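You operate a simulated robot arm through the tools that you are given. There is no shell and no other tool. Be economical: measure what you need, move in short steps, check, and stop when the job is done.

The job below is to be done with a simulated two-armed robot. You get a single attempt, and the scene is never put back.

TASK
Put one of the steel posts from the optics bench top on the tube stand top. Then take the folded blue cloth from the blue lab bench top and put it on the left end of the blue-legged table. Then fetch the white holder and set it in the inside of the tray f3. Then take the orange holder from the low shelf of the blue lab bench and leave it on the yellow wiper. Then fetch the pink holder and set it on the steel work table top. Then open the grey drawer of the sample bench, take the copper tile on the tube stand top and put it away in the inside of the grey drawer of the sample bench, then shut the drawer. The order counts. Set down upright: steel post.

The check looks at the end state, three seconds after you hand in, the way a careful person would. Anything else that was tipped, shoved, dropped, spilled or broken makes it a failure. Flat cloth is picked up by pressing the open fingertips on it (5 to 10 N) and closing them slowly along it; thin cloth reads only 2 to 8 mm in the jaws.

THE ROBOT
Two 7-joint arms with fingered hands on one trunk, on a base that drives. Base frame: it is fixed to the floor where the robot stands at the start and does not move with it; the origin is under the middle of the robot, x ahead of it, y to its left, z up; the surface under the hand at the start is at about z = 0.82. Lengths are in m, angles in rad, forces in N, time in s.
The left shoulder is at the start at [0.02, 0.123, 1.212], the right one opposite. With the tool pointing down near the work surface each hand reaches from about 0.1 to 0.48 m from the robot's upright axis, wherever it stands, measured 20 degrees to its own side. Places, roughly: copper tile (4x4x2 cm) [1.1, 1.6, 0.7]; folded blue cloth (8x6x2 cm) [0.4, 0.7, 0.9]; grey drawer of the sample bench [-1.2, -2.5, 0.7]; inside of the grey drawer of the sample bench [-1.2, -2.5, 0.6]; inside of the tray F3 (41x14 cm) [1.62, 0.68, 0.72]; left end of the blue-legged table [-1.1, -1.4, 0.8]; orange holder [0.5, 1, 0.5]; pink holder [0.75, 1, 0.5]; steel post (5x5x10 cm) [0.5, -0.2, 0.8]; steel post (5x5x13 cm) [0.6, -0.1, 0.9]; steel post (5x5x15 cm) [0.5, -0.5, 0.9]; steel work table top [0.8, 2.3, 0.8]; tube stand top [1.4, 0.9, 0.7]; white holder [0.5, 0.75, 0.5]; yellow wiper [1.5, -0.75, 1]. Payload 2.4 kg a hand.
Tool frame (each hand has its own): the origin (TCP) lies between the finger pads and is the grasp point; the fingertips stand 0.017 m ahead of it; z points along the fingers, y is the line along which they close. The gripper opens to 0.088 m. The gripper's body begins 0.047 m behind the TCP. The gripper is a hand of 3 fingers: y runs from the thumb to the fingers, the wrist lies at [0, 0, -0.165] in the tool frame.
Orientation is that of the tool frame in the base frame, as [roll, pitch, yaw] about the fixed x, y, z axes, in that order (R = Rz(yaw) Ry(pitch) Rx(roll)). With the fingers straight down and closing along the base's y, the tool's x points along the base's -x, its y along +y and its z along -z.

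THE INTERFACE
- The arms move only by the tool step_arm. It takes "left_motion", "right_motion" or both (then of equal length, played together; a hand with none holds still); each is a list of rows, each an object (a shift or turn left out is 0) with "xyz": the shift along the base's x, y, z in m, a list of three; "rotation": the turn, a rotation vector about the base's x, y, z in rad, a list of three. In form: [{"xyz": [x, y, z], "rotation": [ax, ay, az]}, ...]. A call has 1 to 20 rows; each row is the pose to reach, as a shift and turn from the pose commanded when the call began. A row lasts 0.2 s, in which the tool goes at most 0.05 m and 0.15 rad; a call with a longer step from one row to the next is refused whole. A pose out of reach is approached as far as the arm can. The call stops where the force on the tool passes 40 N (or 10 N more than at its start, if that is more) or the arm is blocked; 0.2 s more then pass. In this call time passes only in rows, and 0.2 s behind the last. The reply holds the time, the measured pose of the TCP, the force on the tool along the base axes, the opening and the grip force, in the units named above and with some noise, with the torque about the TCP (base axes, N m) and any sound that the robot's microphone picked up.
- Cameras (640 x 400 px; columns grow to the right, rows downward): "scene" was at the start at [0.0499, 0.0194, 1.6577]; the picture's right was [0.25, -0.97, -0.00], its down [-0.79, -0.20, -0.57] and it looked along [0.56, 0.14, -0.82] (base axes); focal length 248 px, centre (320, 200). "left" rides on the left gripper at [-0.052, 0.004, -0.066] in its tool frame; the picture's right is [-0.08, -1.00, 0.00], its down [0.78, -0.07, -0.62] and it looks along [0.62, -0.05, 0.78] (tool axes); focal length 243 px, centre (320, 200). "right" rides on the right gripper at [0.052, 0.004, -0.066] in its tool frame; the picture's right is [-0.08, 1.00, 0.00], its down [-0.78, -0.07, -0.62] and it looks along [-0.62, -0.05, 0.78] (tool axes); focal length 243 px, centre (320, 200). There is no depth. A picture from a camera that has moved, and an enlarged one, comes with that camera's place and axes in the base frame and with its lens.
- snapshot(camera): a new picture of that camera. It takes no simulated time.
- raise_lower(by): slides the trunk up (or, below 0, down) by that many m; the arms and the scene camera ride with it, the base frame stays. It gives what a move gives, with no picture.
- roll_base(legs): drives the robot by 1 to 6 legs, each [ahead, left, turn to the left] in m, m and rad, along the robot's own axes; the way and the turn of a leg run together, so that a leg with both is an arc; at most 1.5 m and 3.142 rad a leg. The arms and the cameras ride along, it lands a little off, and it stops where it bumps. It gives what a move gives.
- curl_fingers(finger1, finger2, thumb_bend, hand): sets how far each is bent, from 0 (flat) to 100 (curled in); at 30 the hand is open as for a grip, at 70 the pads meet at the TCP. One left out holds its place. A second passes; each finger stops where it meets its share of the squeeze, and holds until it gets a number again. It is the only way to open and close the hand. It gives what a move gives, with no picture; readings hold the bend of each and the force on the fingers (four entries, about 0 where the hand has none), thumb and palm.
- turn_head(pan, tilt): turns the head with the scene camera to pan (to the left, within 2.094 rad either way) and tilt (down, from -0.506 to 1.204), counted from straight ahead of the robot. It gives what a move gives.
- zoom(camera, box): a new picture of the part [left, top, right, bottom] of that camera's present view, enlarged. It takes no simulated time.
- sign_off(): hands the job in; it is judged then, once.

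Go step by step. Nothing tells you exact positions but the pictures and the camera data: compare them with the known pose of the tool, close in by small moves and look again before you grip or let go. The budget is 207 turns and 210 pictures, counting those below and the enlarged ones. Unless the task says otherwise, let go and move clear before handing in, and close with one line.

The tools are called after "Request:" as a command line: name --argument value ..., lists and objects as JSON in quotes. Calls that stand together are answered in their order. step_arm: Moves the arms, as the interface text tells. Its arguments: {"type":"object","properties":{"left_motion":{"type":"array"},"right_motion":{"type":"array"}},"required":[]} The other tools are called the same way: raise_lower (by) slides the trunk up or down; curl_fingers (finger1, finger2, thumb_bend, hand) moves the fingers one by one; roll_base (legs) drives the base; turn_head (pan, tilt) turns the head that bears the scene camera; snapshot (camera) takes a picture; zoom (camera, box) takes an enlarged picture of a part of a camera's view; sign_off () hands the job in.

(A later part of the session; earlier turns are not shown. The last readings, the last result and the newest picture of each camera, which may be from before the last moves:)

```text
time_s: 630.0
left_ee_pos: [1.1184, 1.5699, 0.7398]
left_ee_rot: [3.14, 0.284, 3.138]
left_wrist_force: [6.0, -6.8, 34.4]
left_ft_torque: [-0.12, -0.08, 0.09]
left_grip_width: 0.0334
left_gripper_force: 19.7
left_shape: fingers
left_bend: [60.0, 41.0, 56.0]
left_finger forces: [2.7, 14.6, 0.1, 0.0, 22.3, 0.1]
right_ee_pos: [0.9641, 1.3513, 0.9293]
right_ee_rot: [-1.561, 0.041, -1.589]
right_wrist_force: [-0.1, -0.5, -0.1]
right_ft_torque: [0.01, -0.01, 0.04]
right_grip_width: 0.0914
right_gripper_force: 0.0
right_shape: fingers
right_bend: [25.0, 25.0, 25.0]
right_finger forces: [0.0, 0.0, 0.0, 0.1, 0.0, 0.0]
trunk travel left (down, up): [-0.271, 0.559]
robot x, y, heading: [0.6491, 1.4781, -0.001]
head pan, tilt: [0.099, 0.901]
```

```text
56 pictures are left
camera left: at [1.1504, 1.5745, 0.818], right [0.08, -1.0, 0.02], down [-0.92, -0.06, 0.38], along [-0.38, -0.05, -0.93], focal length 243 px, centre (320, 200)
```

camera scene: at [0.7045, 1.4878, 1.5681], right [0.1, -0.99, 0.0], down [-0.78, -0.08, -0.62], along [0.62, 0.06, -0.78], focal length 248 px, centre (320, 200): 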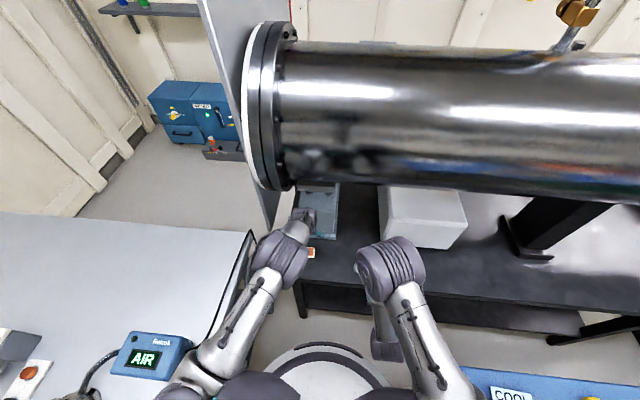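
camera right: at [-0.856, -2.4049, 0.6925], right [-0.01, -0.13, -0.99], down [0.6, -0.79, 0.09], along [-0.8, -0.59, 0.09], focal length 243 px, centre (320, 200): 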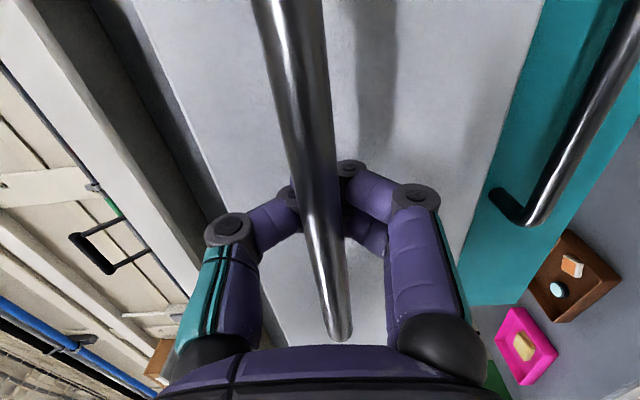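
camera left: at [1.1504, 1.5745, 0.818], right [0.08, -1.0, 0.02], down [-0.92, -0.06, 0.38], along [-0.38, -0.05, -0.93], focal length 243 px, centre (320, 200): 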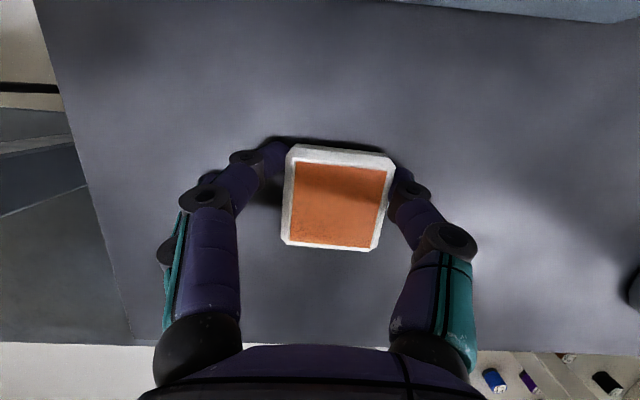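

The fingertips press on the stand while curling. I open slightly, come up 6 mm and close again.

Request:
curl_fingers --hand "left" --finger1 40 --finger2 40 --thumb_bend 40

Request:
raise_lower --by 0.007

Request:
curl_fingers --hand "left" --finger1 62 --finger2 62 --thumb_bend 62

Request:
snapshot --camera "left"

```text
time_s: 631.0
left_ee_pos: [1.1172, 1.5708, 0.7408]
left_ee_rot: [3.141, 0.284, 3.139]
left_wrist_force: [2.9, 6.7, 41.0]
left_ft_torque: [-0.75, -0.08, -0.05]
left_grip_width: 0.057
left_gripper_force: 20.6
left_shape: fingers
left_bend: [40.0, 40.0, 45.0]
left_finger forces: [0.1, 8.1, 0.1, 0.0, 33.1, 0.0]
right_ee_pos: [0.9647, 1.3534, 0.9293]
right_ee_rot: [-1.561, 0.04, -1.589]
right_wrist_force: [-0.5, -0.1, 0.3]
right_ft_torque: [0.0, 0.03, 0.02]
right_grip_width: 0.0913
right_gripper_force: 0.0
right_shape: fingers
right_bend: [25.0, 25.0, 25.0]
right_finger forces: [0.0, 0.1, 0.0, 0.0, 0.0, 0.0]
trunk travel left (down, up): [-0.271, 0.559]
robot x, y, heading: [0.6481, 1.4806, 0.004]
head pan, tilt: [0.099, 0.901]
```

```text
time_s: 631.6
left_ee_pos: [1.1168, 1.5699, 0.7446]
left_ee_rot: [-3.141, 0.273, 3.138]
left_wrist_force: [-0.3, 0.3, 1.1]
left_ft_torque: [-0.01, 0.01, 0.02]
left_grip_width: 0.062
left_gripper_force: 0.1
left_shape: fingers
left_bend: [40.0, 40.0, 40.0]
left_finger forces: [0.1, 0.0, 0.0, 0.1, 0.1, 0.0]
right_ee_pos: [0.9663, 1.3542, 0.9358]
right_ee_rot: [-1.563, 0.041, -1.59]
right_wrist_force: [-0.4, -0.4, -0.2]
right_ft_torque: [-0.01, -0.01, -0.02]
right_grip_width: 0.0914
right_gripper_force: 0.0
right_shape: fingers
right_bend: [25.0, 25.0, 25.0]
right_finger forces: [0.0, 0.1, 0.1, 0.0, 0.1, 0.0]
trunk travel left (down, up): [-0.278, 0.552]
robot x, y, heading: [0.6518, 1.4759, -0.001]
head pan, tilt: [0.099, 0.901]
```

```text
time_s: 632.6
left_ee_pos: [1.118, 1.571, 0.7438]
left_ee_rot: [3.141, 0.279, 3.14]
left_wrist_force: [-0.3, -0.3, 1.0]
left_ft_torque: [0.0, -0.02, -0.04]
left_grip_width: 0.0329
left_gripper_force: 6.2
left_shape: fingers
left_bend: [55.0, 55.0, 56.0]
left_finger forces: [3.0, 2.9, 0.1, 0.0, 5.8, 0.0]
right_ee_pos: [0.9666, 1.3535, 0.9352]
right_ee_rot: [-1.563, 0.042, -1.588]
right_wrist_force: [-0.7, -0.2, 0.7]
right_ft_torque: [-0.02, -0.02, 0.01]
right_grip_width: 0.0914
right_gripper_force: 0.1
right_shape: fingers
right_bend: [25.0, 25.0, 25.0]
right_finger forces: [0.0, 0.0, 0.0, 0.0, 0.0, 0.0]
trunk travel left (down, up): [-0.278, 0.552]
robot x, y, heading: [0.647, 1.4759, 0.001]
head pan, tilt: [0.099, 0.901]
```

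```text
55 pictures are left
camera left: at [1.151, 1.5755, 0.8228], right [0.08, -1.0, 0.02], down [-0.92, -0.06, 0.38], along [-0.38, -0.05, -0.92], focal length 243 px, centre (320, 200)
```

left: 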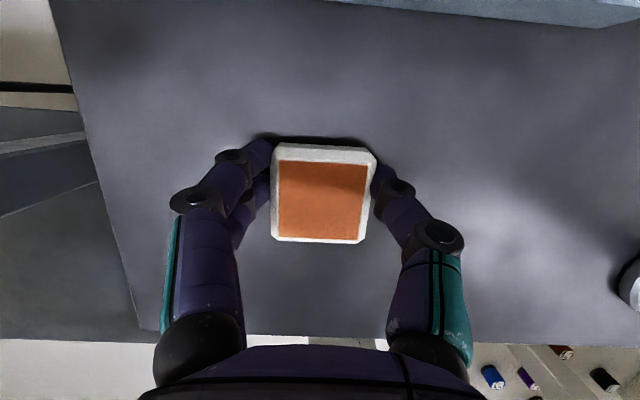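

Even grip now. I squeeze a bit more and lift.

Request:
curl_fingers --hand "left" --finger1 74 --finger2 74 --thumb_bend 74

Request:
raise_lower --by 0.12

Request:
snapshot --camera "left"

```text
time_s: 633.6
left_ee_pos: [1.1182, 1.5704, 0.7446]
left_ee_rot: [3.142, 0.278, 3.139]
left_wrist_force: [0.2, -0.1, -0.5]
left_ft_torque: [-0.01, 0.03, 0.05]
left_grip_width: 0.0314
left_gripper_force: 15.3
left_shape: fingers
left_bend: [62.0, 62.0, 59.0]
left_finger forces: [7.8, 7.8, 0.0, 0.1, 15.5, 0.1]
right_ee_pos: [0.9662, 1.3544, 0.9365]
right_ee_rot: [-1.564, 0.042, -1.59]
right_wrist_force: [-0.1, -0.1, 0.0]
right_ft_torque: [-0.01, -0.01, -0.03]
right_grip_width: 0.0914
right_gripper_force: 0.0
right_shape: fingers
right_bend: [25.0, 25.0, 25.0]
right_finger forces: [0.0, 0.1, 0.0, 0.0, 0.0, 0.1]
trunk travel left (down, up): [-0.278, 0.552]
robot x, y, heading: [0.6449, 1.4773, 0.006]
head pan, tilt: [0.099, 0.901]
```

```text
time_s: 635.1
left_ee_pos: [1.1183, 1.5703, 0.8636]
left_ee_rot: [-3.142, 0.28, 3.137]
left_wrist_force: [-0.9, -0.3, 0.5]
left_ft_torque: [-0.03, -0.01, 0.02]
left_grip_width: 0.0317
left_gripper_force: 15.5
left_shape: fingers
left_bend: [62.0, 62.0, 59.0]
left_finger forces: [7.7, 7.7, 0.0, 0.1, 15.4, 0.0]
right_ee_pos: [0.9672, 1.3538, 1.0558]
right_ee_rot: [-1.563, 0.041, -1.591]
right_wrist_force: [0.3, 0.8, 0.0]
right_ft_torque: [0.0, -0.02, 0.01]
right_grip_width: 0.0915
right_gripper_force: 0.0
right_shape: fingers
right_bend: [25.0, 25.0, 25.0]
right_finger forces: [0.1, 0.0, 0.0, 0.0, 0.0, 0.1]
trunk travel left (down, up): [-0.398, 0.432]
robot x, y, heading: [0.6505, 1.4763, 0.003]
head pan, tilt: [0.099, 0.901]
```

```text
54 pictures are left
camera left: at [1.1511, 1.5754, 0.9426], right [0.08, -1.0, 0.02], down [-0.92, -0.06, 0.38], along [-0.38, -0.05, -0.92], focal length 243 px, centre (320, 200)
```

left: 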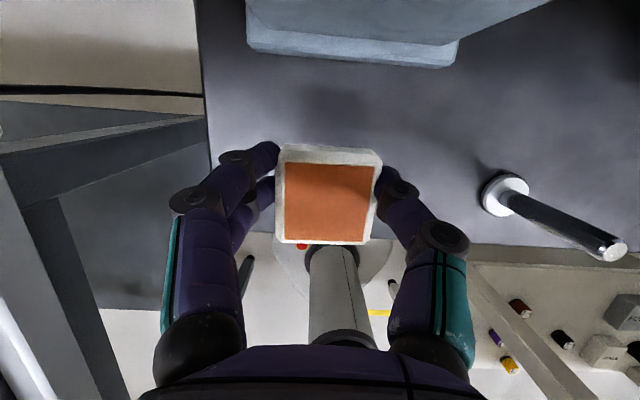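

Lifted, post undisturbed. I draw the hand back, reverse out and drive to the open drawer.

Request:
step_arm --left_motion '[{"xyz": [-0.02, 0.01, 0.04]}, {"xyz": [-0.055, 0.02, 0.07]}, {"xyz": [-0.09, 0.03, 0.1]}, {"xyz": [-0.125, 0.04, 0.12]}, {"xyz": [-0.16, 0.05, 0.14]}, {"xyz": [-0.185, 0.06, 0.16]}]'

Request:
roll_base --legs '[[-0.5, 0, 0], [-0.45, -0.02, 0], [0, -1.4, 0], [0, -1.4, 0], [0, -1.23, 0]]'

Request:
roll_base --legs '[[0, 0, 1.57], [0, 0, 1.57]]'

Request:
turn_head --pan 0 --tilt 0.85

Request:
snapshot --camera "scene"

Request:
snapshot --camera "left"

```text
time_s: 636.5
left_ee_pos: [0.9331, 1.6296, 1.0257]
left_ee_rot: [3.141, 0.279, 3.14]
left_wrist_force: [0.6, 0.5, 0.1]
left_ft_torque: [0.03, -0.02, -0.02]
left_grip_width: 0.0316
left_gripper_force: 14.9
left_shape: fingers
left_bend: [62.0, 62.0, 59.0]
left_finger forces: [7.6, 7.6, 0.0, 0.1, 15.3, 0.0]
right_ee_pos: [0.9665, 1.3546, 1.0573]
right_ee_rot: [-1.563, 0.041, -1.59]
right_wrist_force: [-0.9, -0.1, 0.7]
right_ft_torque: [0.02, 0.02, -0.02]
right_grip_width: 0.0915
right_gripper_force: 0.0
right_shape: fingers
right_bend: [25.0, 25.0, 25.0]
right_finger forces: [0.0, 0.1, 0.0, 0.0, 0.0, 0.1]
trunk travel left (down, up): [-0.398, 0.432]
robot x, y, heading: [0.6515, 1.4777, 0.005]
head pan, tilt: [0.099, 0.901]
```

```text
time_s: 660.6
left_ee_pos: [-0.008, -2.404, 1.0249]
left_ee_rot: [3.139, 0.279, 3.132]
left_wrist_force: [-0.8, 0.1, 0.2]
left_ft_torque: [-0.01, 0.0, 0.03]
left_grip_width: 0.0311
left_gripper_force: 15.1
left_shape: fingers
left_bend: [62.0, 62.0, 59.0]
left_finger forces: [7.7, 7.6, 0.0, 0.0, 15.1, 0.0]
right_ee_pos: [0.0244, -2.6788, 1.055]
right_ee_rot: [-1.565, 0.041, -1.595]
right_wrist_force: [0.1, -0.5, -0.2]
right_ft_torque: [0.0, -0.01, 0.0]
right_grip_width: 0.0914
right_gripper_force: 0.1
right_shape: fingers
right_bend: [25.0, 25.0, 25.0]
right_finger forces: [0.0, 0.0, 0.1, 0.0, 0.0, 0.1]
trunk travel left (down, up): [-0.398, 0.432]
robot x, y, heading: [-0.2914, -2.5485, -0.004]
head pan, tilt: [0.099, 0.901]
```

```text
time_s: 668.7
left_ee_pos: [-0.5772, -2.7074, 1.0254]
left_ee_rot: [3.141, 0.279, 0.002]
left_wrist_force: [0.4, 0.0, -0.1]
left_ft_torque: [0.0, 0.0, -0.01]
left_grip_width: 0.0308
left_gripper_force: 14.4
left_shape: fingers
left_bend: [63.0, 63.0, 59.0]
left_finger forces: [7.5, 7.4, 0.1, 0.0, 15.0, 0.1]
right_ee_pos: [-0.6122, -2.4308, 1.056]
right_ee_rot: [-1.563, 0.042, 1.557]
right_wrist_force: [0.2, -0.7, -0.9]
right_ft_torque: [0.04, -0.01, 0.03]
right_grip_width: 0.0913
right_gripper_force: 0.1
right_shape: fingers
right_bend: [25.0, 25.0, 25.0]
right_finger forces: [0.1, 0.0, 0.1, 0.0, 0.1, 0.0]
trunk travel left (down, up): [-0.398, 0.432]
robot x, y, heading: [-0.2917, -2.5559, -3.128]
head pan, tilt: [0.099, 0.901]
```

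```text
time_s: 669.4
left_ee_pos: [-0.5765, -2.7057, 1.0247]
left_ee_rot: [-3.14, 0.279, 0.004]
left_wrist_force: [-0.3, -0.6, 0.1]
left_ft_torque: [0.0, 0.03, 0.01]
left_grip_width: 0.0312
left_gripper_force: 15.1
left_shape: fingers
left_bend: [63.0, 63.0, 59.0]
left_finger forces: [7.5, 7.4, 0.1, 0.1, 15.0, 0.0]
right_ee_pos: [-0.6121, -2.4301, 1.0558]
right_ee_rot: [-1.564, 0.044, 1.556]
right_wrist_force: [0.7, 0.7, 0.2]
right_ft_torque: [-0.02, -0.02, 0.03]
right_grip_width: 0.0911
right_gripper_force: 0.0
right_shape: fingers
right_bend: [25.0, 25.0, 25.0]
right_finger forces: [0.0, 0.0, 0.0, 0.1, 0.0, 0.1]
trunk travel left (down, up): [-0.398, 0.432]
robot x, y, heading: [-0.2908, -2.5523, -3.133]
head pan, tilt: [0.0, 0.85]
```

```text
53 pictures are left
camera scene: at [-0.3521, -2.552, 1.639], right [-0.01, 1.0, 0.0], down [0.75, 0.01, -0.66], along [-0.66, -0.01, -0.75], focal length 248 px, centre (320, 200)
```

scene: 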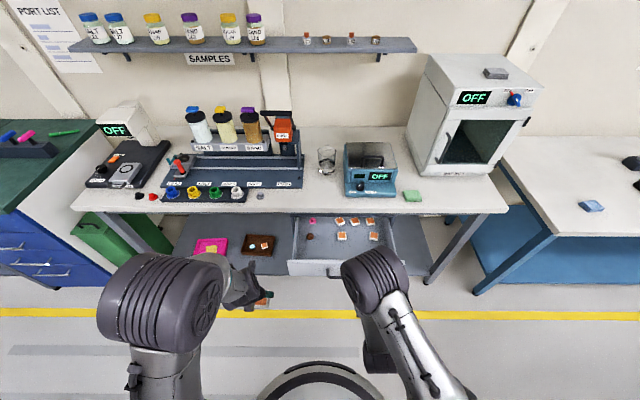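

```text
52 pictures are left
camera left: at [-0.6084, -2.7101, 1.103], right [-0.08, 1.0, 0.02], down [0.92, 0.07, 0.38], along [0.38, 0.05, -0.92], focal length 243 px, centre (320, 200)
```

left: 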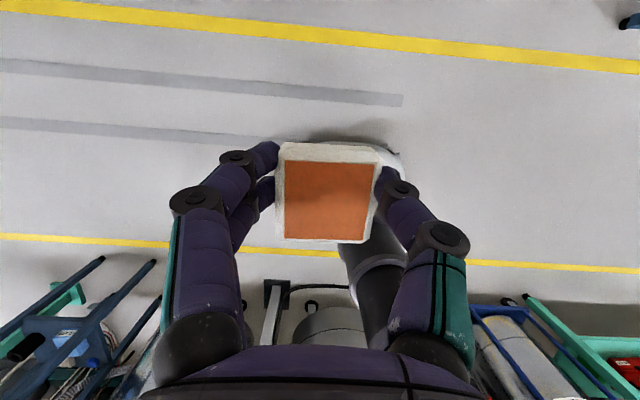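

The drawer interior's front part around [-0.90, -2.52] is free. I line up and extend the left hand above it.

Request:
roll_base --legs '[[0.15, -0.18, -0.008]]'

Request:
step_arm --left_motion '[{"xyz": [-0.04, 0, 0]}, {"xyz": [-0.08, 0, -0.02]}, {"xyz": [-0.12, 0, -0.045]}, {"xyz": [-0.15, 0, -0.075]}, {"xyz": [-0.17, 0, -0.11]}]'

Request:
snapshot --camera "left"

Request:
snapshot --camera "scene"

```text
time_s: 671.1
left_ee_pos: [-0.7319, -2.5232, 1.025]
left_ee_rot: [3.139, 0.278, -0.009]
left_wrist_force: [0.3, -0.6, -0.3]
left_ft_torque: [0.03, 0.0, -0.01]
left_grip_width: 0.0309
left_gripper_force: 15.0
left_shape: fingers
left_bend: [63.0, 63.0, 59.0]
left_finger forces: [7.6, 7.4, 0.1, 0.0, 15.0, 0.0]
right_ee_pos: [-0.7624, -2.2459, 1.0547]
right_ee_rot: [-1.564, 0.041, 1.546]
right_wrist_force: [0.2, -0.6, -0.2]
right_ft_torque: [0.0, -0.01, 0.0]
right_grip_width: 0.0912
right_gripper_force: 0.1
right_shape: fingers
right_bend: [25.0, 25.0, 25.0]
right_finger forces: [0.1, 0.1, 0.0, 0.0, 0.0, 0.0]
trunk travel left (down, up): [-0.398, 0.432]
robot x, y, heading: [-0.443, -2.3699, 3.142]
head pan, tilt: [0.0, 0.85]
```

```text
time_s: 672.3
left_ee_pos: [-0.9016, -2.5223, 0.9147]
left_ee_rot: [3.14, 0.277, -0.009]
left_wrist_force: [-0.7, 0.2, -0.1]
left_ft_torque: [0.03, 0.0, 0.01]
left_grip_width: 0.0309
left_gripper_force: 15.1
left_shape: fingers
left_bend: [63.0, 63.0, 59.0]
left_finger forces: [7.4, 7.4, 0.0, 0.0, 14.9, 0.0]
right_ee_pos: [-0.7628, -2.2449, 1.0564]
right_ee_rot: [-1.563, 0.043, 1.547]
right_wrist_force: [-0.4, -0.1, 0.9]
right_ft_torque: [0.02, -0.01, 0.0]
right_grip_width: 0.091
right_gripper_force: 0.0
right_shape: fingers
right_bend: [25.0, 25.0, 25.0]
right_finger forces: [0.0, 0.1, 0.1, 0.0, 0.1, 0.0]
trunk travel left (down, up): [-0.398, 0.432]
robot x, y, heading: [-0.446, -2.3692, 3.14]
head pan, tilt: [0.0, 0.85]
```

```text
51 pictures are left
camera left: at [-0.9333, -2.5255, 0.992], right [-0.07, 1.0, 0.02], down [0.92, 0.06, 0.38], along [0.38, 0.05, -0.92], focal length 243 px, centre (320, 200)
```

left: 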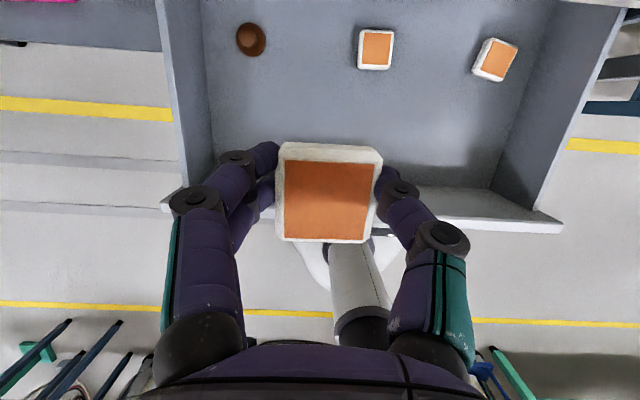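

```text
50 pictures are left
camera scene: at [-0.5049, -2.3705, 1.639], right [0.0, 1.0, 0.0], down [0.75, 0.0, -0.66], along [-0.66, 0.0, -0.75], focal length 248 px, centre (320, 200)
```

scene: 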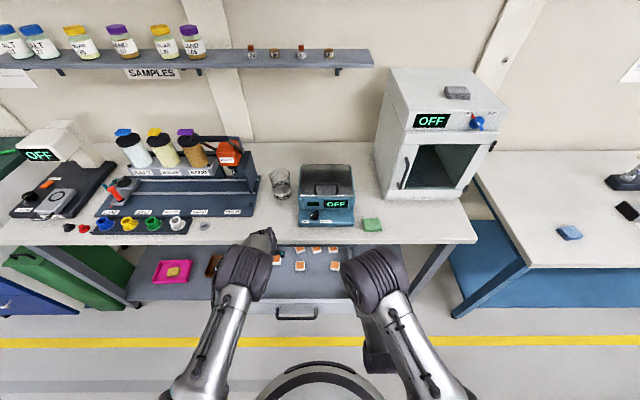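

The landing spot is free between the drawer front and the other tiles. I lower with the trunk.

Request:
raise_lower --by -0.17

Request:
snapshot --camera "left"

Request:
snapshot --camera "scene"

```text
time_s: 674.2
left_ee_pos: [-0.9025, -2.5233, 0.7449]
left_ee_rot: [-3.141, 0.279, -0.009]
left_wrist_force: [0.0, -0.4, -0.2]
left_ft_torque: [0.01, 0.01, -0.01]
left_grip_width: 0.031
left_gripper_force: 14.8
left_shape: fingers
left_bend: [63.0, 63.0, 59.0]
left_finger forces: [7.6, 7.4, 0.1, 0.0, 14.9, 0.1]
right_ee_pos: [-0.7621, -2.2465, 0.8876]
right_ee_rot: [-1.563, 0.043, 1.547]
right_wrist_force: [1.4, -0.2, 0.2]
right_ft_torque: [0.02, 0.02, 0.01]
right_grip_width: 0.0912
right_gripper_force: 0.0
right_shape: fingers
right_bend: [25.0, 25.0, 25.0]
right_finger forces: [0.1, 0.0, 0.0, 0.0, 0.1, 0.0]
trunk travel left (down, up): [-0.228, 0.602]
robot x, y, heading: [-0.4423, -2.3735, 3.138]
head pan, tilt: [0.0, 0.85]
```

```text
49 pictures are left
camera left: at [-0.9329, -2.5252, 0.8229], right [-0.07, 1.0, 0.02], down [0.92, 0.06, 0.38], along [0.38, 0.05, -0.92], focal length 243 px, centre (320, 200)
```

left: 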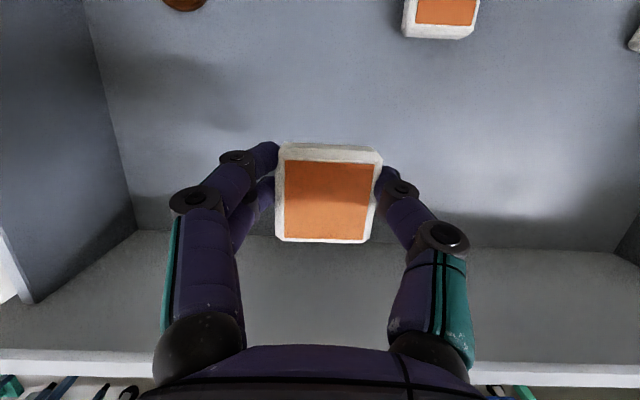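

```text
48 pictures are left
camera scene: at [-0.5043, -2.3704, 1.4691], right [0.0, 1.0, 0.0], down [0.75, 0.0, -0.66], along [-0.66, 0.0, -0.75], focal length 248 px, centre (320, 200)
```

scene: 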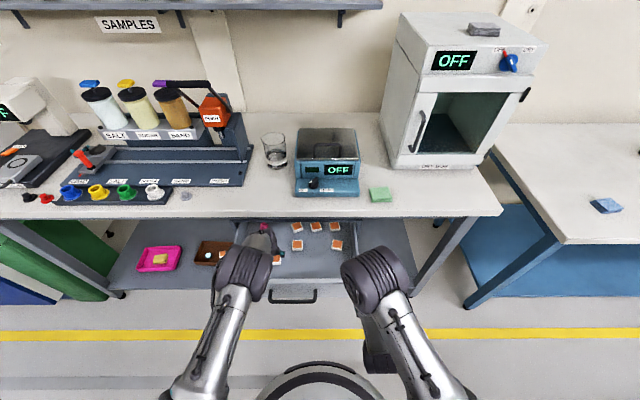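

Request:
raise_lower --by -0.03

Request:
raise_lower --by -0.008

Request:
raise_lower --by -0.008

Request:
snapshot --camera "left"

```text
time_s: 675.0
left_ee_pos: [-0.9015, -2.5222, 0.7142]
left_ee_rot: [-3.141, 0.279, -0.009]
left_wrist_force: [-0.1, -0.6, -0.6]
left_ft_torque: [0.02, 0.0, 0.02]
left_grip_width: 0.0308
left_gripper_force: 14.9
left_shape: fingers
left_bend: [63.0, 63.0, 59.0]
left_finger forces: [7.6, 7.5, 0.0, 0.1, 15.0, 0.0]
right_ee_pos: [-0.7616, -2.2454, 0.8556]
right_ee_rot: [-1.564, 0.043, 1.545]
right_wrist_force: [0.1, -0.3, -0.2]
right_ft_torque: [0.01, 0.02, -0.04]
right_grip_width: 0.0913
right_gripper_force: 0.0
right_shape: fingers
right_bend: [25.0, 25.0, 25.0]
right_finger forces: [0.1, 0.0, 0.0, 0.1, 0.0, 0.0]
trunk travel left (down, up): [-0.198, 0.632]
robot x, y, heading: [-0.4416, -2.3733, 3.138]
head pan, tilt: [0.0, 0.85]
```

```text
time_s: 675.6
left_ee_pos: [-0.9014, -2.5217, 0.7061]
left_ee_rot: [3.141, 0.279, -0.008]
left_wrist_force: [0.5, -0.5, -1.0]
left_ft_torque: [-0.02, 0.0, 0.01]
left_grip_width: 0.0312
left_gripper_force: 14.4
left_shape: fingers
left_bend: [63.0, 63.0, 59.0]
left_finger forces: [7.5, 7.4, 0.0, 0.0, 14.9, 0.1]
right_ee_pos: [-0.7625, -2.2464, 0.8469]
right_ee_rot: [-1.565, 0.042, 1.546]
right_wrist_force: [0.6, 0.0, 0.5]
right_ft_torque: [0.0, -0.04, 0.01]
right_grip_width: 0.0912
right_gripper_force: 0.1
right_shape: fingers
right_bend: [25.0, 25.0, 25.0]
right_finger forces: [0.0, 0.0, 0.0, 0.0, 0.0, 0.1]
trunk travel left (down, up): [-0.19, 0.64]
robot x, y, heading: [-0.4468, -2.3745, 3.139]
head pan, tilt: [0.0, 0.85]
```

```text
time_s: 676.1
left_ee_pos: [-0.9007, -2.5213, 0.6988]
left_ee_rot: [-3.142, 0.279, -0.008]
left_wrist_force: [0.5, -0.6, -0.7]
left_ft_torque: [0.02, 0.0, 0.0]
left_grip_width: 0.0311
left_gripper_force: 15.4
left_shape: fingers
left_bend: [63.0, 63.0, 59.0]
left_finger forces: [7.5, 7.4, 0.0, 0.0, 14.9, 0.0]
right_ee_pos: [-0.7619, -2.2468, 0.841]
right_ee_rot: [-1.564, 0.041, 1.547]
right_wrist_force: [0.0, 0.4, 0.1]
right_ft_torque: [-0.02, 0.03, 0.0]
right_grip_width: 0.0913
right_gripper_force: 0.1
right_shape: fingers
right_bend: [25.0, 25.0, 25.0]
right_finger forces: [0.0, 0.1, 0.1, 0.0, 0.0, 0.1]
trunk travel left (down, up): [-0.182, 0.648]
robot x, y, heading: [-0.4489, -2.3691, 3.14]
head pan, tilt: [0.0, 0.85]
```

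```text
47 pictures are left
camera left: at [-0.9329, -2.5252, 0.7767], right [-0.07, 1.0, 0.02], down [0.92, 0.06, 0.38], along [0.38, 0.05, -0.92], focal length 243 px, centre (320, 200)
```

left: 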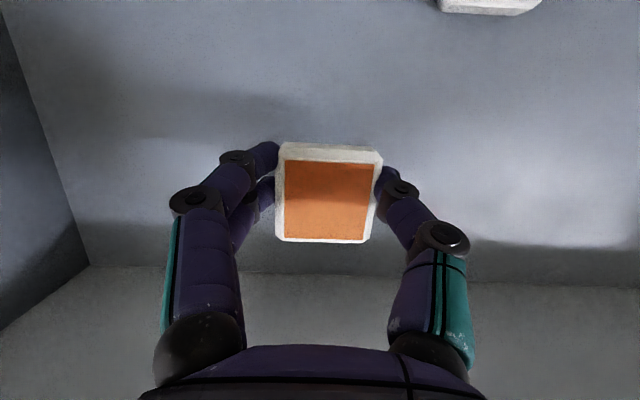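

Request:
raise_lower --by -0.01

Request:
raise_lower --by -0.007

Request:
raise_lower --by -0.007

Request:
snapshot --camera "left"

```text
time_s: 676.7
left_ee_pos: [-0.9016, -2.5228, 0.6891]
left_ee_rot: [3.141, 0.28, -0.01]
left_wrist_force: [-0.4, 0.7, -1.5]
left_ft_torque: [0.03, -0.02, 0.01]
left_grip_width: 0.031
left_gripper_force: 14.7
left_shape: fingers
left_bend: [63.0, 63.0, 59.0]
left_finger forces: [7.5, 7.3, 0.0, 0.0, 14.9, 0.0]
right_ee_pos: [-0.7619, -2.2449, 0.8298]
right_ee_rot: [-1.564, 0.042, 1.546]
right_wrist_force: [-0.4, 0.4, -0.2]
right_ft_torque: [-0.01, -0.03, 0.01]
right_grip_width: 0.0911
right_gripper_force: 0.0
right_shape: fingers
right_bend: [25.0, 25.0, 25.0]
right_finger forces: [0.1, 0.1, 0.0, 0.0, 0.0, 0.0]
trunk travel left (down, up): [-0.172, 0.658]
robot x, y, heading: [-0.4464, -2.3702, 3.143]
head pan, tilt: [0.0, 0.85]
```

```text
time_s: 677.3
left_ee_pos: [-0.9019, -2.5214, 0.6821]
left_ee_rot: [3.142, 0.277, -0.01]
left_wrist_force: [-0.1, -0.1, -1.0]
left_ft_torque: [-0.01, -0.02, -0.02]
left_grip_width: 0.0308
left_gripper_force: 14.7
left_shape: fingers
left_bend: [63.0, 63.0, 59.0]
left_finger forces: [7.5, 7.4, 0.0, 0.0, 14.9, 0.0]
right_ee_pos: [-0.7634, -2.2455, 0.8236]
right_ee_rot: [-1.562, 0.042, 1.547]
right_wrist_force: [-0.8, 0.1, 0.4]
right_ft_torque: [0.0, -0.03, -0.01]
right_grip_width: 0.0916
right_gripper_force: 0.0
right_shape: fingers
right_bend: [25.0, 25.0, 25.0]
right_finger forces: [0.1, 0.0, 0.0, 0.0, 0.0, 0.1]
trunk travel left (down, up): [-0.165, 0.665]
robot x, y, heading: [-0.4489, -2.3748, 3.142]
head pan, tilt: [0.0, 0.85]
```

```text
time_s: 677.8
left_ee_pos: [-0.9013, -2.5209, 0.6753]
left_ee_rot: [-3.14, 0.279, -0.009]
left_wrist_force: [-0.7, 0.0, -0.1]
left_ft_torque: [0.02, -0.01, -0.02]
left_grip_width: 0.0312
left_gripper_force: 15.1
left_shape: fingers
left_bend: [63.0, 63.0, 59.0]
left_finger forces: [7.4, 7.4, 0.0, 0.0, 14.8, 0.0]
right_ee_pos: [-0.7629, -2.2468, 0.8167]
right_ee_rot: [-1.563, 0.042, 1.547]
right_wrist_force: [0.3, 0.9, 0.4]
right_ft_torque: [-0.02, 0.04, 0.0]
right_grip_width: 0.0915
right_gripper_force: 0.1
right_shape: fingers
right_bend: [25.0, 25.0, 25.0]
right_finger forces: [0.0, 0.0, 0.0, 0.1, 0.0, 0.1]
trunk travel left (down, up): [-0.158, 0.672]
robot x, y, heading: [-0.4473, -2.3738, 3.14]
head pan, tilt: [0.0, 0.85]
```

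```text
46 pictures are left
camera left: at [-0.9329, -2.5252, 0.7527], right [-0.07, 1.0, 0.02], down [0.92, 0.06, 0.38], along [0.38, 0.05, -0.92], focal length 243 px, centre (320, 200)
```

left: 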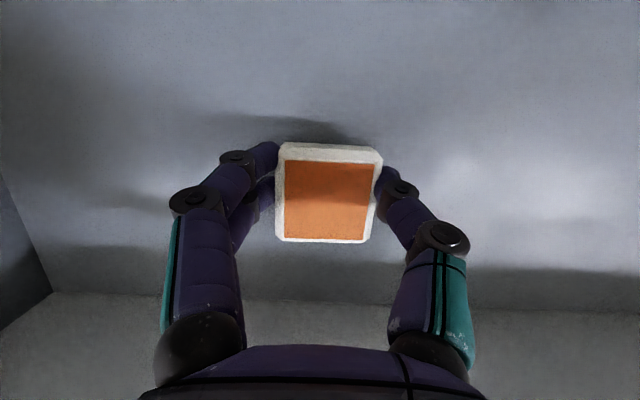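

Request:
raise_lower --by -0.008

Request:
raise_lower --by -0.006

Request:
raise_lower --by -0.006

Request:
snapshot --camera "left"

```text
time_s: 678.4
left_ee_pos: [-0.9014, -2.5214, 0.6668]
left_ee_rot: [3.141, 0.278, -0.008]
left_wrist_force: [-0.3, 0.5, -0.1]
left_ft_torque: [0.04, -0.07, 0.03]
left_grip_width: 0.031
left_gripper_force: 15.0
left_shape: fingers
left_bend: [63.0, 64.0, 59.0]
left_finger forces: [7.4, 7.8, 0.1, 0.2, 15.1, 0.0]
right_ee_pos: [-0.7621, -2.2459, 0.8083]
right_ee_rot: [-1.565, 0.042, 1.547]
right_wrist_force: [0.0, 0.6, 0.4]
right_ft_torque: [-0.02, -0.01, -0.04]
right_grip_width: 0.0914
right_gripper_force: 0.1
right_shape: fingers
right_bend: [25.0, 25.0, 25.0]
right_finger forces: [0.0, 0.1, 0.1, 0.0, 0.1, 0.0]
trunk travel left (down, up): [-0.15, 0.68]
robot x, y, heading: [-0.4457, -2.3709, 3.141]
head pan, tilt: [0.0, 0.85]
```

```text
time_s: 679.0
left_ee_pos: [-0.9025, -2.5229, 0.6643]
left_ee_rot: [3.136, 0.289, -0.009]
left_wrist_force: [-1.1, -3.5, 36.2]
left_ft_torque: [-0.22, -0.05, -0.07]
left_grip_width: 0.0307
left_gripper_force: 28.1
left_shape: fingers
left_bend: [64.0, 72.0, 61.0]
left_finger forces: [8.2, 28.1, 0.0, 0.0, 19.1, 0.1]
right_ee_pos: [-0.7605, -2.2452, 0.8028]
right_ee_rot: [-1.559, 0.042, 1.545]
right_wrist_force: [-0.7, 0.1, -0.5]
right_ft_torque: [-0.01, 0.0, 0.02]
right_grip_width: 0.0913
right_gripper_force: 0.0
right_shape: fingers
right_bend: [25.0, 25.0, 25.0]
right_finger forces: [0.1, 0.0, 0.0, 0.1, 0.0, 0.1]
trunk travel left (down, up): [-0.144, 0.686]
robot x, y, heading: [-0.4453, -2.3737, 3.135]
head pan, tilt: [0.0, 0.85]
```

```text
time_s: 679.3
left_ee_pos: [-0.9061, -2.5225, 0.6646]
left_ee_rot: [3.14, 0.295, -0.007]
left_wrist_force: [-1.7, -0.6, 19.4]
left_ft_torque: [-0.11, -0.02, -0.08]
left_grip_width: 0.031
left_gripper_force: 21.9
left_shape: fingers
left_bend: [65.0, 71.0, 62.0]
left_finger forces: [7.2, 21.4, 0.1, 0.1, 15.8, 0.0]
right_ee_pos: [-0.7625, -2.2456, 0.8011]
right_ee_rot: [-1.56, 0.041, 1.547]
right_wrist_force: [-0.4, 0.4, 0.1]
right_ft_torque: [-0.01, 0.01, -0.03]
right_grip_width: 0.0913
right_gripper_force: 0.1
right_shape: fingers
right_bend: [25.0, 25.0, 25.0]
right_finger forces: [0.0, 0.0, 0.0, 0.0, 0.1, 0.1]
trunk travel left (down, up): [-0.143, 0.687]
robot x, y, heading: [-0.4464, -2.376, 3.14]
head pan, tilt: [0.0, 0.85]
stopped: the force on the tool passed its limit at 52 N (the readings are from after the stop); the commanded pose is now the measured one
```

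```text
45 pictures are left
camera left: at [-0.9353, -2.5258, 0.7433], right [-0.07, 1.0, 0.02], down [0.93, 0.06, 0.37], along [0.36, 0.05, -0.93], focal length 243 px, centre (320, 200)
```

left: 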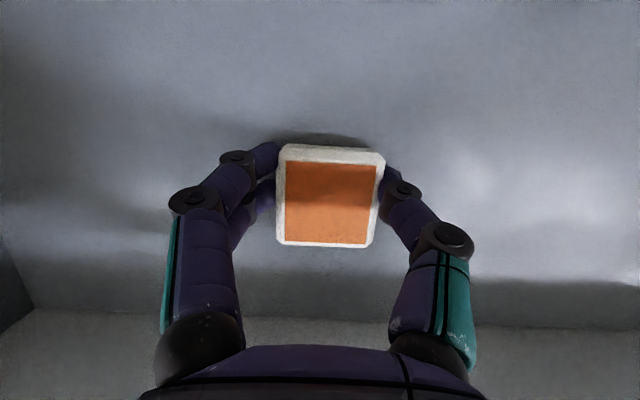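

Contact with the drawer floor. I ease up a little, open, and lift out.

Request:
raise_lower --by 0.005

Request:
curl_fingers --hand "left" --finger1 48 --finger2 48 --thumb_bend 48

Request:
curl_fingers --hand "left" --finger1 32 --finger2 32 --thumb_bend 32

Request:
raise_lower --by 0.2

Request:
snapshot --camera "left"

```text
time_s: 679.8
left_ee_pos: [-0.9033, -2.5228, 0.666]
left_ee_rot: [3.139, 0.285, -0.009]
left_wrist_force: [1.7, 0.5, -0.2]
left_ft_torque: [-0.02, -0.03, 0.01]
left_grip_width: 0.031
left_gripper_force: 14.7
left_shape: fingers
left_bend: [65.0, 67.0, 61.0]
left_finger forces: [7.4, 7.3, 0.0, 0.0, 14.5, 0.0]
right_ee_pos: [-0.7618, -2.2461, 0.8058]
right_ee_rot: [-1.563, 0.042, 1.547]
right_wrist_force: [-0.8, -0.8, 0.5]
right_ft_torque: [0.01, 0.0, 0.0]
right_grip_width: 0.0917
right_gripper_force: 0.1
right_shape: fingers
right_bend: [25.0, 25.0, 25.0]
right_finger forces: [0.0, 0.1, 0.0, 0.1, 0.0, 0.1]
trunk travel left (down, up): [-0.148, 0.682]
robot x, y, heading: [-0.4467, -2.3701, 3.14]
head pan, tilt: [0.0, 0.85]
```

```text
time_s: 680.8
left_ee_pos: [-0.9032, -2.5228, 0.667]
left_ee_rot: [3.139, 0.288, -0.008]
left_wrist_force: [0.3, 1.6, 3.1]
left_ft_torque: [-0.05, -0.04, 0.02]
left_grip_width: 0.0434
left_gripper_force: 1.3
left_shape: fingers
left_bend: [48.0, 51.0, 48.0]
left_finger forces: [0.0, 2.7, 0.0, 0.0, 0.0, 0.1]
right_ee_pos: [-0.7616, -2.2463, 0.8068]
right_ee_rot: [-1.565, 0.041, 1.547]
right_wrist_force: [0.8, 0.5, 0.6]
right_ft_torque: [0.0, 0.01, 0.0]
right_grip_width: 0.0913
right_gripper_force: 0.1
right_shape: fingers
right_bend: [25.0, 25.0, 25.0]
right_finger forces: [0.0, 0.0, 0.0, 0.0, 0.0, 0.0]
trunk travel left (down, up): [-0.148, 0.682]
robot x, y, heading: [-0.4433, -2.3725, 3.14]
head pan, tilt: [0.0, 0.85]
```

```text
time_s: 681.8
left_ee_pos: [-0.905, -2.5221, 0.6672]
left_ee_rot: [3.14, 0.288, -0.007]
left_wrist_force: [0.0, -0.1, -0.7]
left_ft_torque: [0.04, 0.02, -0.01]
left_grip_width: 0.08
left_gripper_force: 0.0
left_shape: fingers
left_bend: [32.0, 32.0, 32.0]
left_finger forces: [0.1, 0.1, 0.1, 0.0, 0.1, 0.0]
right_ee_pos: [-0.7616, -2.2458, 0.8061]
right_ee_rot: [-1.565, 0.042, 1.546]
right_wrist_force: [-0.8, 0.5, 0.1]
right_ft_torque: [-0.01, 0.03, 0.0]
right_grip_width: 0.0914
right_gripper_force: 0.0
right_shape: fingers
right_bend: [25.0, 25.0, 25.0]
right_finger forces: [0.1, 0.0, 0.1, 0.1, 0.1, 0.0]
trunk travel left (down, up): [-0.148, 0.682]
robot x, y, heading: [-0.4458, -2.3686, 3.141]
head pan, tilt: [0.0, 0.85]
```

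```text
time_s: 684.0
left_ee_pos: [-0.9044, -2.5226, 0.8673]
left_ee_rot: [3.14, 0.289, -0.009]
left_wrist_force: [-0.4, 0.2, -0.4]
left_ft_torque: [0.0, 0.0, 0.0]
left_grip_width: 0.0798
left_gripper_force: 0.0
left_shape: fingers
left_bend: [32.0, 32.0, 32.0]
left_finger forces: [0.0, 0.0, 0.0, 0.1, 0.1, 0.0]
right_ee_pos: [-0.763, -2.2456, 1.0067]
right_ee_rot: [-1.564, 0.042, 1.548]
right_wrist_force: [0.5, 1.0, -0.2]
right_ft_torque: [-0.03, 0.01, 0.01]
right_grip_width: 0.0913
right_gripper_force: 0.0
right_shape: fingers
right_bend: [25.0, 25.0, 25.0]
right_finger forces: [0.0, 0.0, 0.1, 0.0, 0.0, 0.0]
trunk travel left (down, up): [-0.348, 0.482]
robot x, y, heading: [-0.4452, -2.3723, 3.142]
head pan, tilt: [0.0, 0.85]
```

```text
44 pictures are left
camera left: at [-0.9347, -2.5257, 0.9456], right [-0.07, 1.0, 0.02], down [0.93, 0.06, 0.37], along [0.37, 0.05, -0.93], focal length 243 px, centre (320, 200)
```

left: 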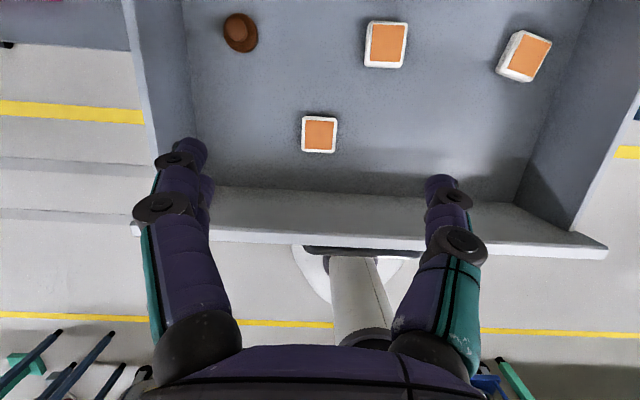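

The copper tile lies in the drawer. I back off, tuck the left hand, and line up the right hand with the drawer front to push it shut.

Request:
roll_base --legs '[[-0.14, 0, 0]]'

Request:
step_arm --left_motion '[{"xyz": [0.04, 0, 0.02]}, {"xyz": [0.08, 0, 0.04]}, {"xyz": [0.12, -0.01, 0.06]}, {"xyz": [0.16, -0.03, 0.08]}, {"xyz": [0.19, -0.05, 0.11]}, {"xyz": [0.2, -0.06, 0.15]}]'

Request:
curl_fingers --hand "right" --finger1 50 --finger2 50 --thumb_bend 50

Request:
roll_base --legs '[[0, 0.21, 0]]'

Request:
raise_lower --by -0.305

Request:
snapshot --camera "scene"

Request:
snapshot --camera "right"

```text
time_s: 685.3
left_ee_pos: [-0.7638, -2.5223, 0.8686]
left_ee_rot: [3.139, 0.288, -0.011]
left_wrist_force: [-0.3, 0.6, -0.6]
left_ft_torque: [0.03, 0.02, 0.0]
left_grip_width: 0.0799
left_gripper_force: 0.1
left_shape: fingers
left_bend: [32.0, 32.0, 32.0]
left_finger forces: [0.0, 0.1, 0.0, 0.0, 0.0, 0.1]
right_ee_pos: [-0.6202, -2.2444, 1.0052]
right_ee_rot: [-1.563, 0.042, 1.544]
right_wrist_force: [0.2, -0.3, 0.3]
right_ft_torque: [-0.01, -0.03, 0.01]
right_grip_width: 0.091
right_gripper_force: 0.0
right_shape: fingers
right_bend: [25.0, 25.0, 25.0]
right_finger forces: [0.0, 0.0, 0.1, 0.0, 0.1, 0.0]
trunk travel left (down, up): [-0.348, 0.482]
robot x, y, heading: [-0.3029, -2.3704, 3.136]
head pan, tilt: [0.0, 0.85]
```

```text
time_s: 686.7
left_ee_pos: [-0.5616, -2.5817, 1.0196]
left_ee_rot: [3.141, 0.289, -0.009]
left_wrist_force: [-1.0, -0.2, -0.6]
left_ft_torque: [-0.02, -0.03, 0.07]
left_grip_width: 0.08
left_gripper_force: 0.1
left_shape: fingers
left_bend: [32.0, 32.0, 32.0]
left_finger forces: [0.1, 0.0, 0.1, 0.0, 0.0, 0.0]
right_ee_pos: [-0.6219, -2.2445, 1.0063]
right_ee_rot: [-1.562, 0.043, 1.545]
right_wrist_force: [0.2, 0.4, 1.3]
right_ft_torque: [0.0, -0.02, 0.05]
right_grip_width: 0.0912
right_gripper_force: 0.0
right_shape: fingers
right_bend: [25.0, 25.0, 25.0]
right_finger forces: [0.1, 0.1, 0.1, 0.0, 0.1, 0.0]
trunk travel left (down, up): [-0.348, 0.482]
robot x, y, heading: [-0.3067, -2.3715, 3.139]
head pan, tilt: [0.0, 0.85]
```

```text
time_s: 687.7
left_ee_pos: [-0.5629, -2.5837, 1.0198]
left_ee_rot: [3.14, 0.287, -0.009]
left_wrist_force: [0.9, 0.5, -0.2]
left_ft_torque: [-0.01, -0.08, -0.02]
left_grip_width: 0.0796
left_gripper_force: 0.1
left_shape: fingers
left_bend: [32.0, 32.0, 32.0]
left_finger forces: [0.1, 0.0, 0.1, 0.0, 0.1, 0.1]
right_ee_pos: [-0.6217, -2.2457, 1.006]
right_ee_rot: [-1.564, 0.043, 1.545]
right_wrist_force: [0.3, 0.5, 0.0]
right_ft_torque: [0.04, 0.0, -0.01]
right_grip_width: 0.0408
right_gripper_force: 0.0
right_shape: fingers
right_bend: [50.0, 50.0, 50.0]
right_finger forces: [0.1, 0.1, 0.0, 0.0, 0.0, 0.1]
trunk travel left (down, up): [-0.348, 0.482]
robot x, y, heading: [-0.3027, -2.3731, 3.143]
head pan, tilt: [0.0, 0.85]
```

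```text
time_s: 689.4
left_ee_pos: [-0.564, -2.7932, 1.0187]
left_ee_rot: [3.139, 0.289, -0.01]
left_wrist_force: [1.4, 0.6, 0.3]
left_ft_torque: [0.0, 0.02, -0.01]
left_grip_width: 0.08
left_gripper_force: 0.1
left_shape: fingers
left_bend: [32.0, 32.0, 32.0]
left_finger forces: [0.0, 0.0, 0.0, 0.0, 0.0, 0.0]
right_ee_pos: [-0.6226, -2.4572, 1.0064]
right_ee_rot: [-1.566, 0.041, 1.545]
right_wrist_force: [-0.3, -1.1, -0.4]
right_ft_torque: [-0.01, 0.02, 0.0]
right_grip_width: 0.0407
right_gripper_force: 0.0
right_shape: fingers
right_bend: [50.0, 50.0, 50.0]
right_finger forces: [0.0, 0.1, 0.0, 0.0, 0.0, 0.0]
trunk travel left (down, up): [-0.348, 0.482]
robot x, y, heading: [-0.3033, -2.5805, 3.141]
head pan, tilt: [0.0, 0.85]
```

```text
time_s: 692.4
left_ee_pos: [-0.5641, -2.7935, 0.7137]
left_ee_rot: [3.14, 0.289, -0.01]
left_wrist_force: [-0.4, -0.3, -0.2]
left_ft_torque: [0.02, 0.01, 0.04]
left_grip_width: 0.0797
left_gripper_force: 0.1
left_shape: fingers
left_bend: [32.0, 32.0, 32.0]
left_finger forces: [0.0, 0.0, 0.0, 0.0, 0.0, 0.0]
right_ee_pos: [-0.622, -2.4564, 0.7012]
right_ee_rot: [-1.564, 0.04, 1.546]
right_wrist_force: [0.3, -0.3, 0.6]
right_ft_torque: [0.01, -0.01, -0.03]
right_grip_width: 0.0407
right_gripper_force: 0.0
right_shape: fingers
right_bend: [50.0, 50.0, 50.0]
right_finger forces: [0.0, 0.0, 0.0, 0.0, 0.0, 0.1]
trunk travel left (down, up): [-0.043, 0.787]
robot x, y, heading: [-0.3031, -2.5836, 3.136]
head pan, tilt: [0.0, 0.85]
```

```text
43 pictures are left
camera scene: at [-0.3647, -2.5811, 1.2841], right [0.0, 1.0, 0.0], down [0.75, 0.0, -0.66], along [-0.66, 0.0, -0.75], focal length 248 px, centre (320, 200)
```

scene: 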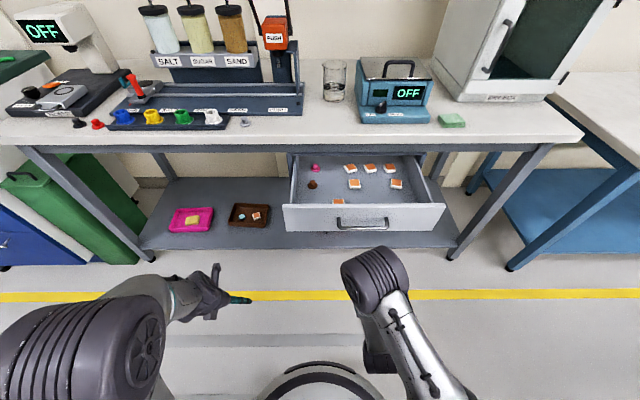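

```text
42 pictures are left
camera right: at [-0.5555, -2.4056, 0.6945], right [-0.01, -0.13, -0.99], down [0.6, -0.79, 0.09], along [-0.8, -0.59, 0.08], focal length 243 px, centre (320, 200)
```

right: 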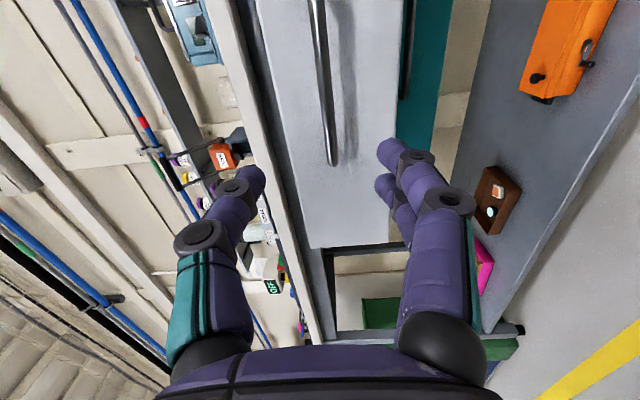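

Aligned with the handle. I extend the arm a little and roll forward to push the drawer shut.

Request:
step_arm --right_motion '[{"xyz": [-0.025, 0, 0]}, {"xyz": [-0.05, 0, 0]}]'

Request:
roll_base --legs '[[0.2, 0, 0]]'

Request:
snapshot --camera "right"

Request:
snapshot --camera "scene"

```text
time_s: 693.0
left_ee_pos: [-0.564, -2.7933, 0.7138]
left_ee_rot: [3.14, 0.29, -0.012]
left_wrist_force: [0.4, 0.1, 0.2]
left_ft_torque: [0.04, -0.02, -0.01]
left_grip_width: 0.0801
left_gripper_force: 0.1
left_shape: fingers
left_bend: [32.0, 32.0, 32.0]
left_finger forces: [0.0, 0.1, 0.0, 0.0, 0.1, 0.1]
right_ee_pos: [-0.6732, -2.4565, 0.7004]
right_ee_rot: [-1.561, 0.039, 1.543]
right_wrist_force: [0.3, -0.1, -0.1]
right_ft_torque: [-0.02, -0.01, 0.0]
right_grip_width: 0.0406
right_gripper_force: 0.0
right_shape: fingers
right_bend: [50.0, 50.0, 50.0]
right_finger forces: [0.0, 0.0, 0.1, 0.0, 0.1, 0.0]
trunk travel left (down, up): [-0.043, 0.787]
robot x, y, heading: [-0.306, -2.5851, 3.142]
head pan, tilt: [0.0, 0.85]
```

```text
time_s: 694.6
left_ee_pos: [-0.763, -2.7914, 0.7133]
left_ee_rot: [-3.141, 0.288, -0.011]
left_wrist_force: [-0.7, 0.2, 0.5]
left_ft_torque: [0.0, -0.03, -0.02]
left_grip_width: 0.08
left_gripper_force: 0.1
left_shape: fingers
left_bend: [32.0, 32.0, 32.0]
left_finger forces: [0.1, 0.0, 0.0, 0.0, 0.0, 0.1]
right_ee_pos: [-0.8702, -2.4549, 0.7004]
right_ee_rot: [-1.56, 0.04, 1.544]
right_wrist_force: [-0.1, -0.2, -0.2]
right_ft_torque: [-0.03, -0.02, 0.03]
right_grip_width: 0.0402
right_gripper_force: 0.1
right_shape: fingers
right_bend: [50.0, 50.0, 50.0]
right_finger forces: [0.0, 0.0, 0.1, 0.0, 0.0, 0.0]
trunk travel left (down, up): [-0.043, 0.787]
robot x, y, heading: [-0.5035, -2.5837, 3.14]
head pan, tilt: [0.0, 0.85]
```

```text
41 pictures are left
camera right: at [-0.804, -2.405, 0.694], right [-0.01, -0.13, -0.99], down [0.6, -0.79, 0.09], along [-0.8, -0.6, 0.08], focal length 243 px, centre (320, 200)
```

right: 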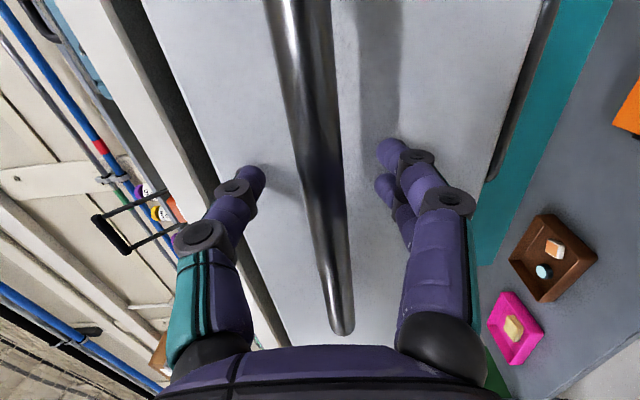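

```text
40 pictures are left
camera scene: at [-0.5633, -2.5803, 1.2841], right [0.0, 1.0, 0.0], down [0.75, 0.0, -0.66], along [-0.66, 0.0, -0.75], focal length 248 px, centre (320, 200)
```

scene: 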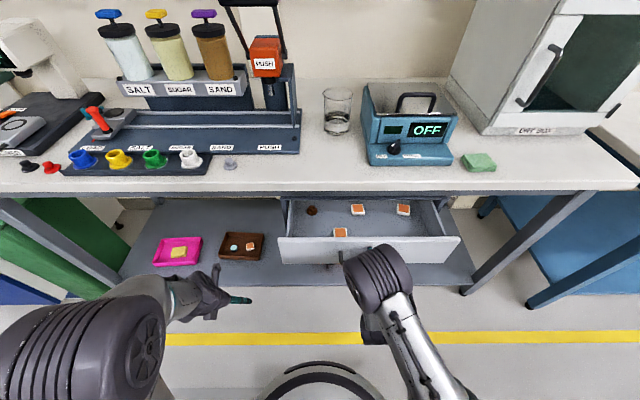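

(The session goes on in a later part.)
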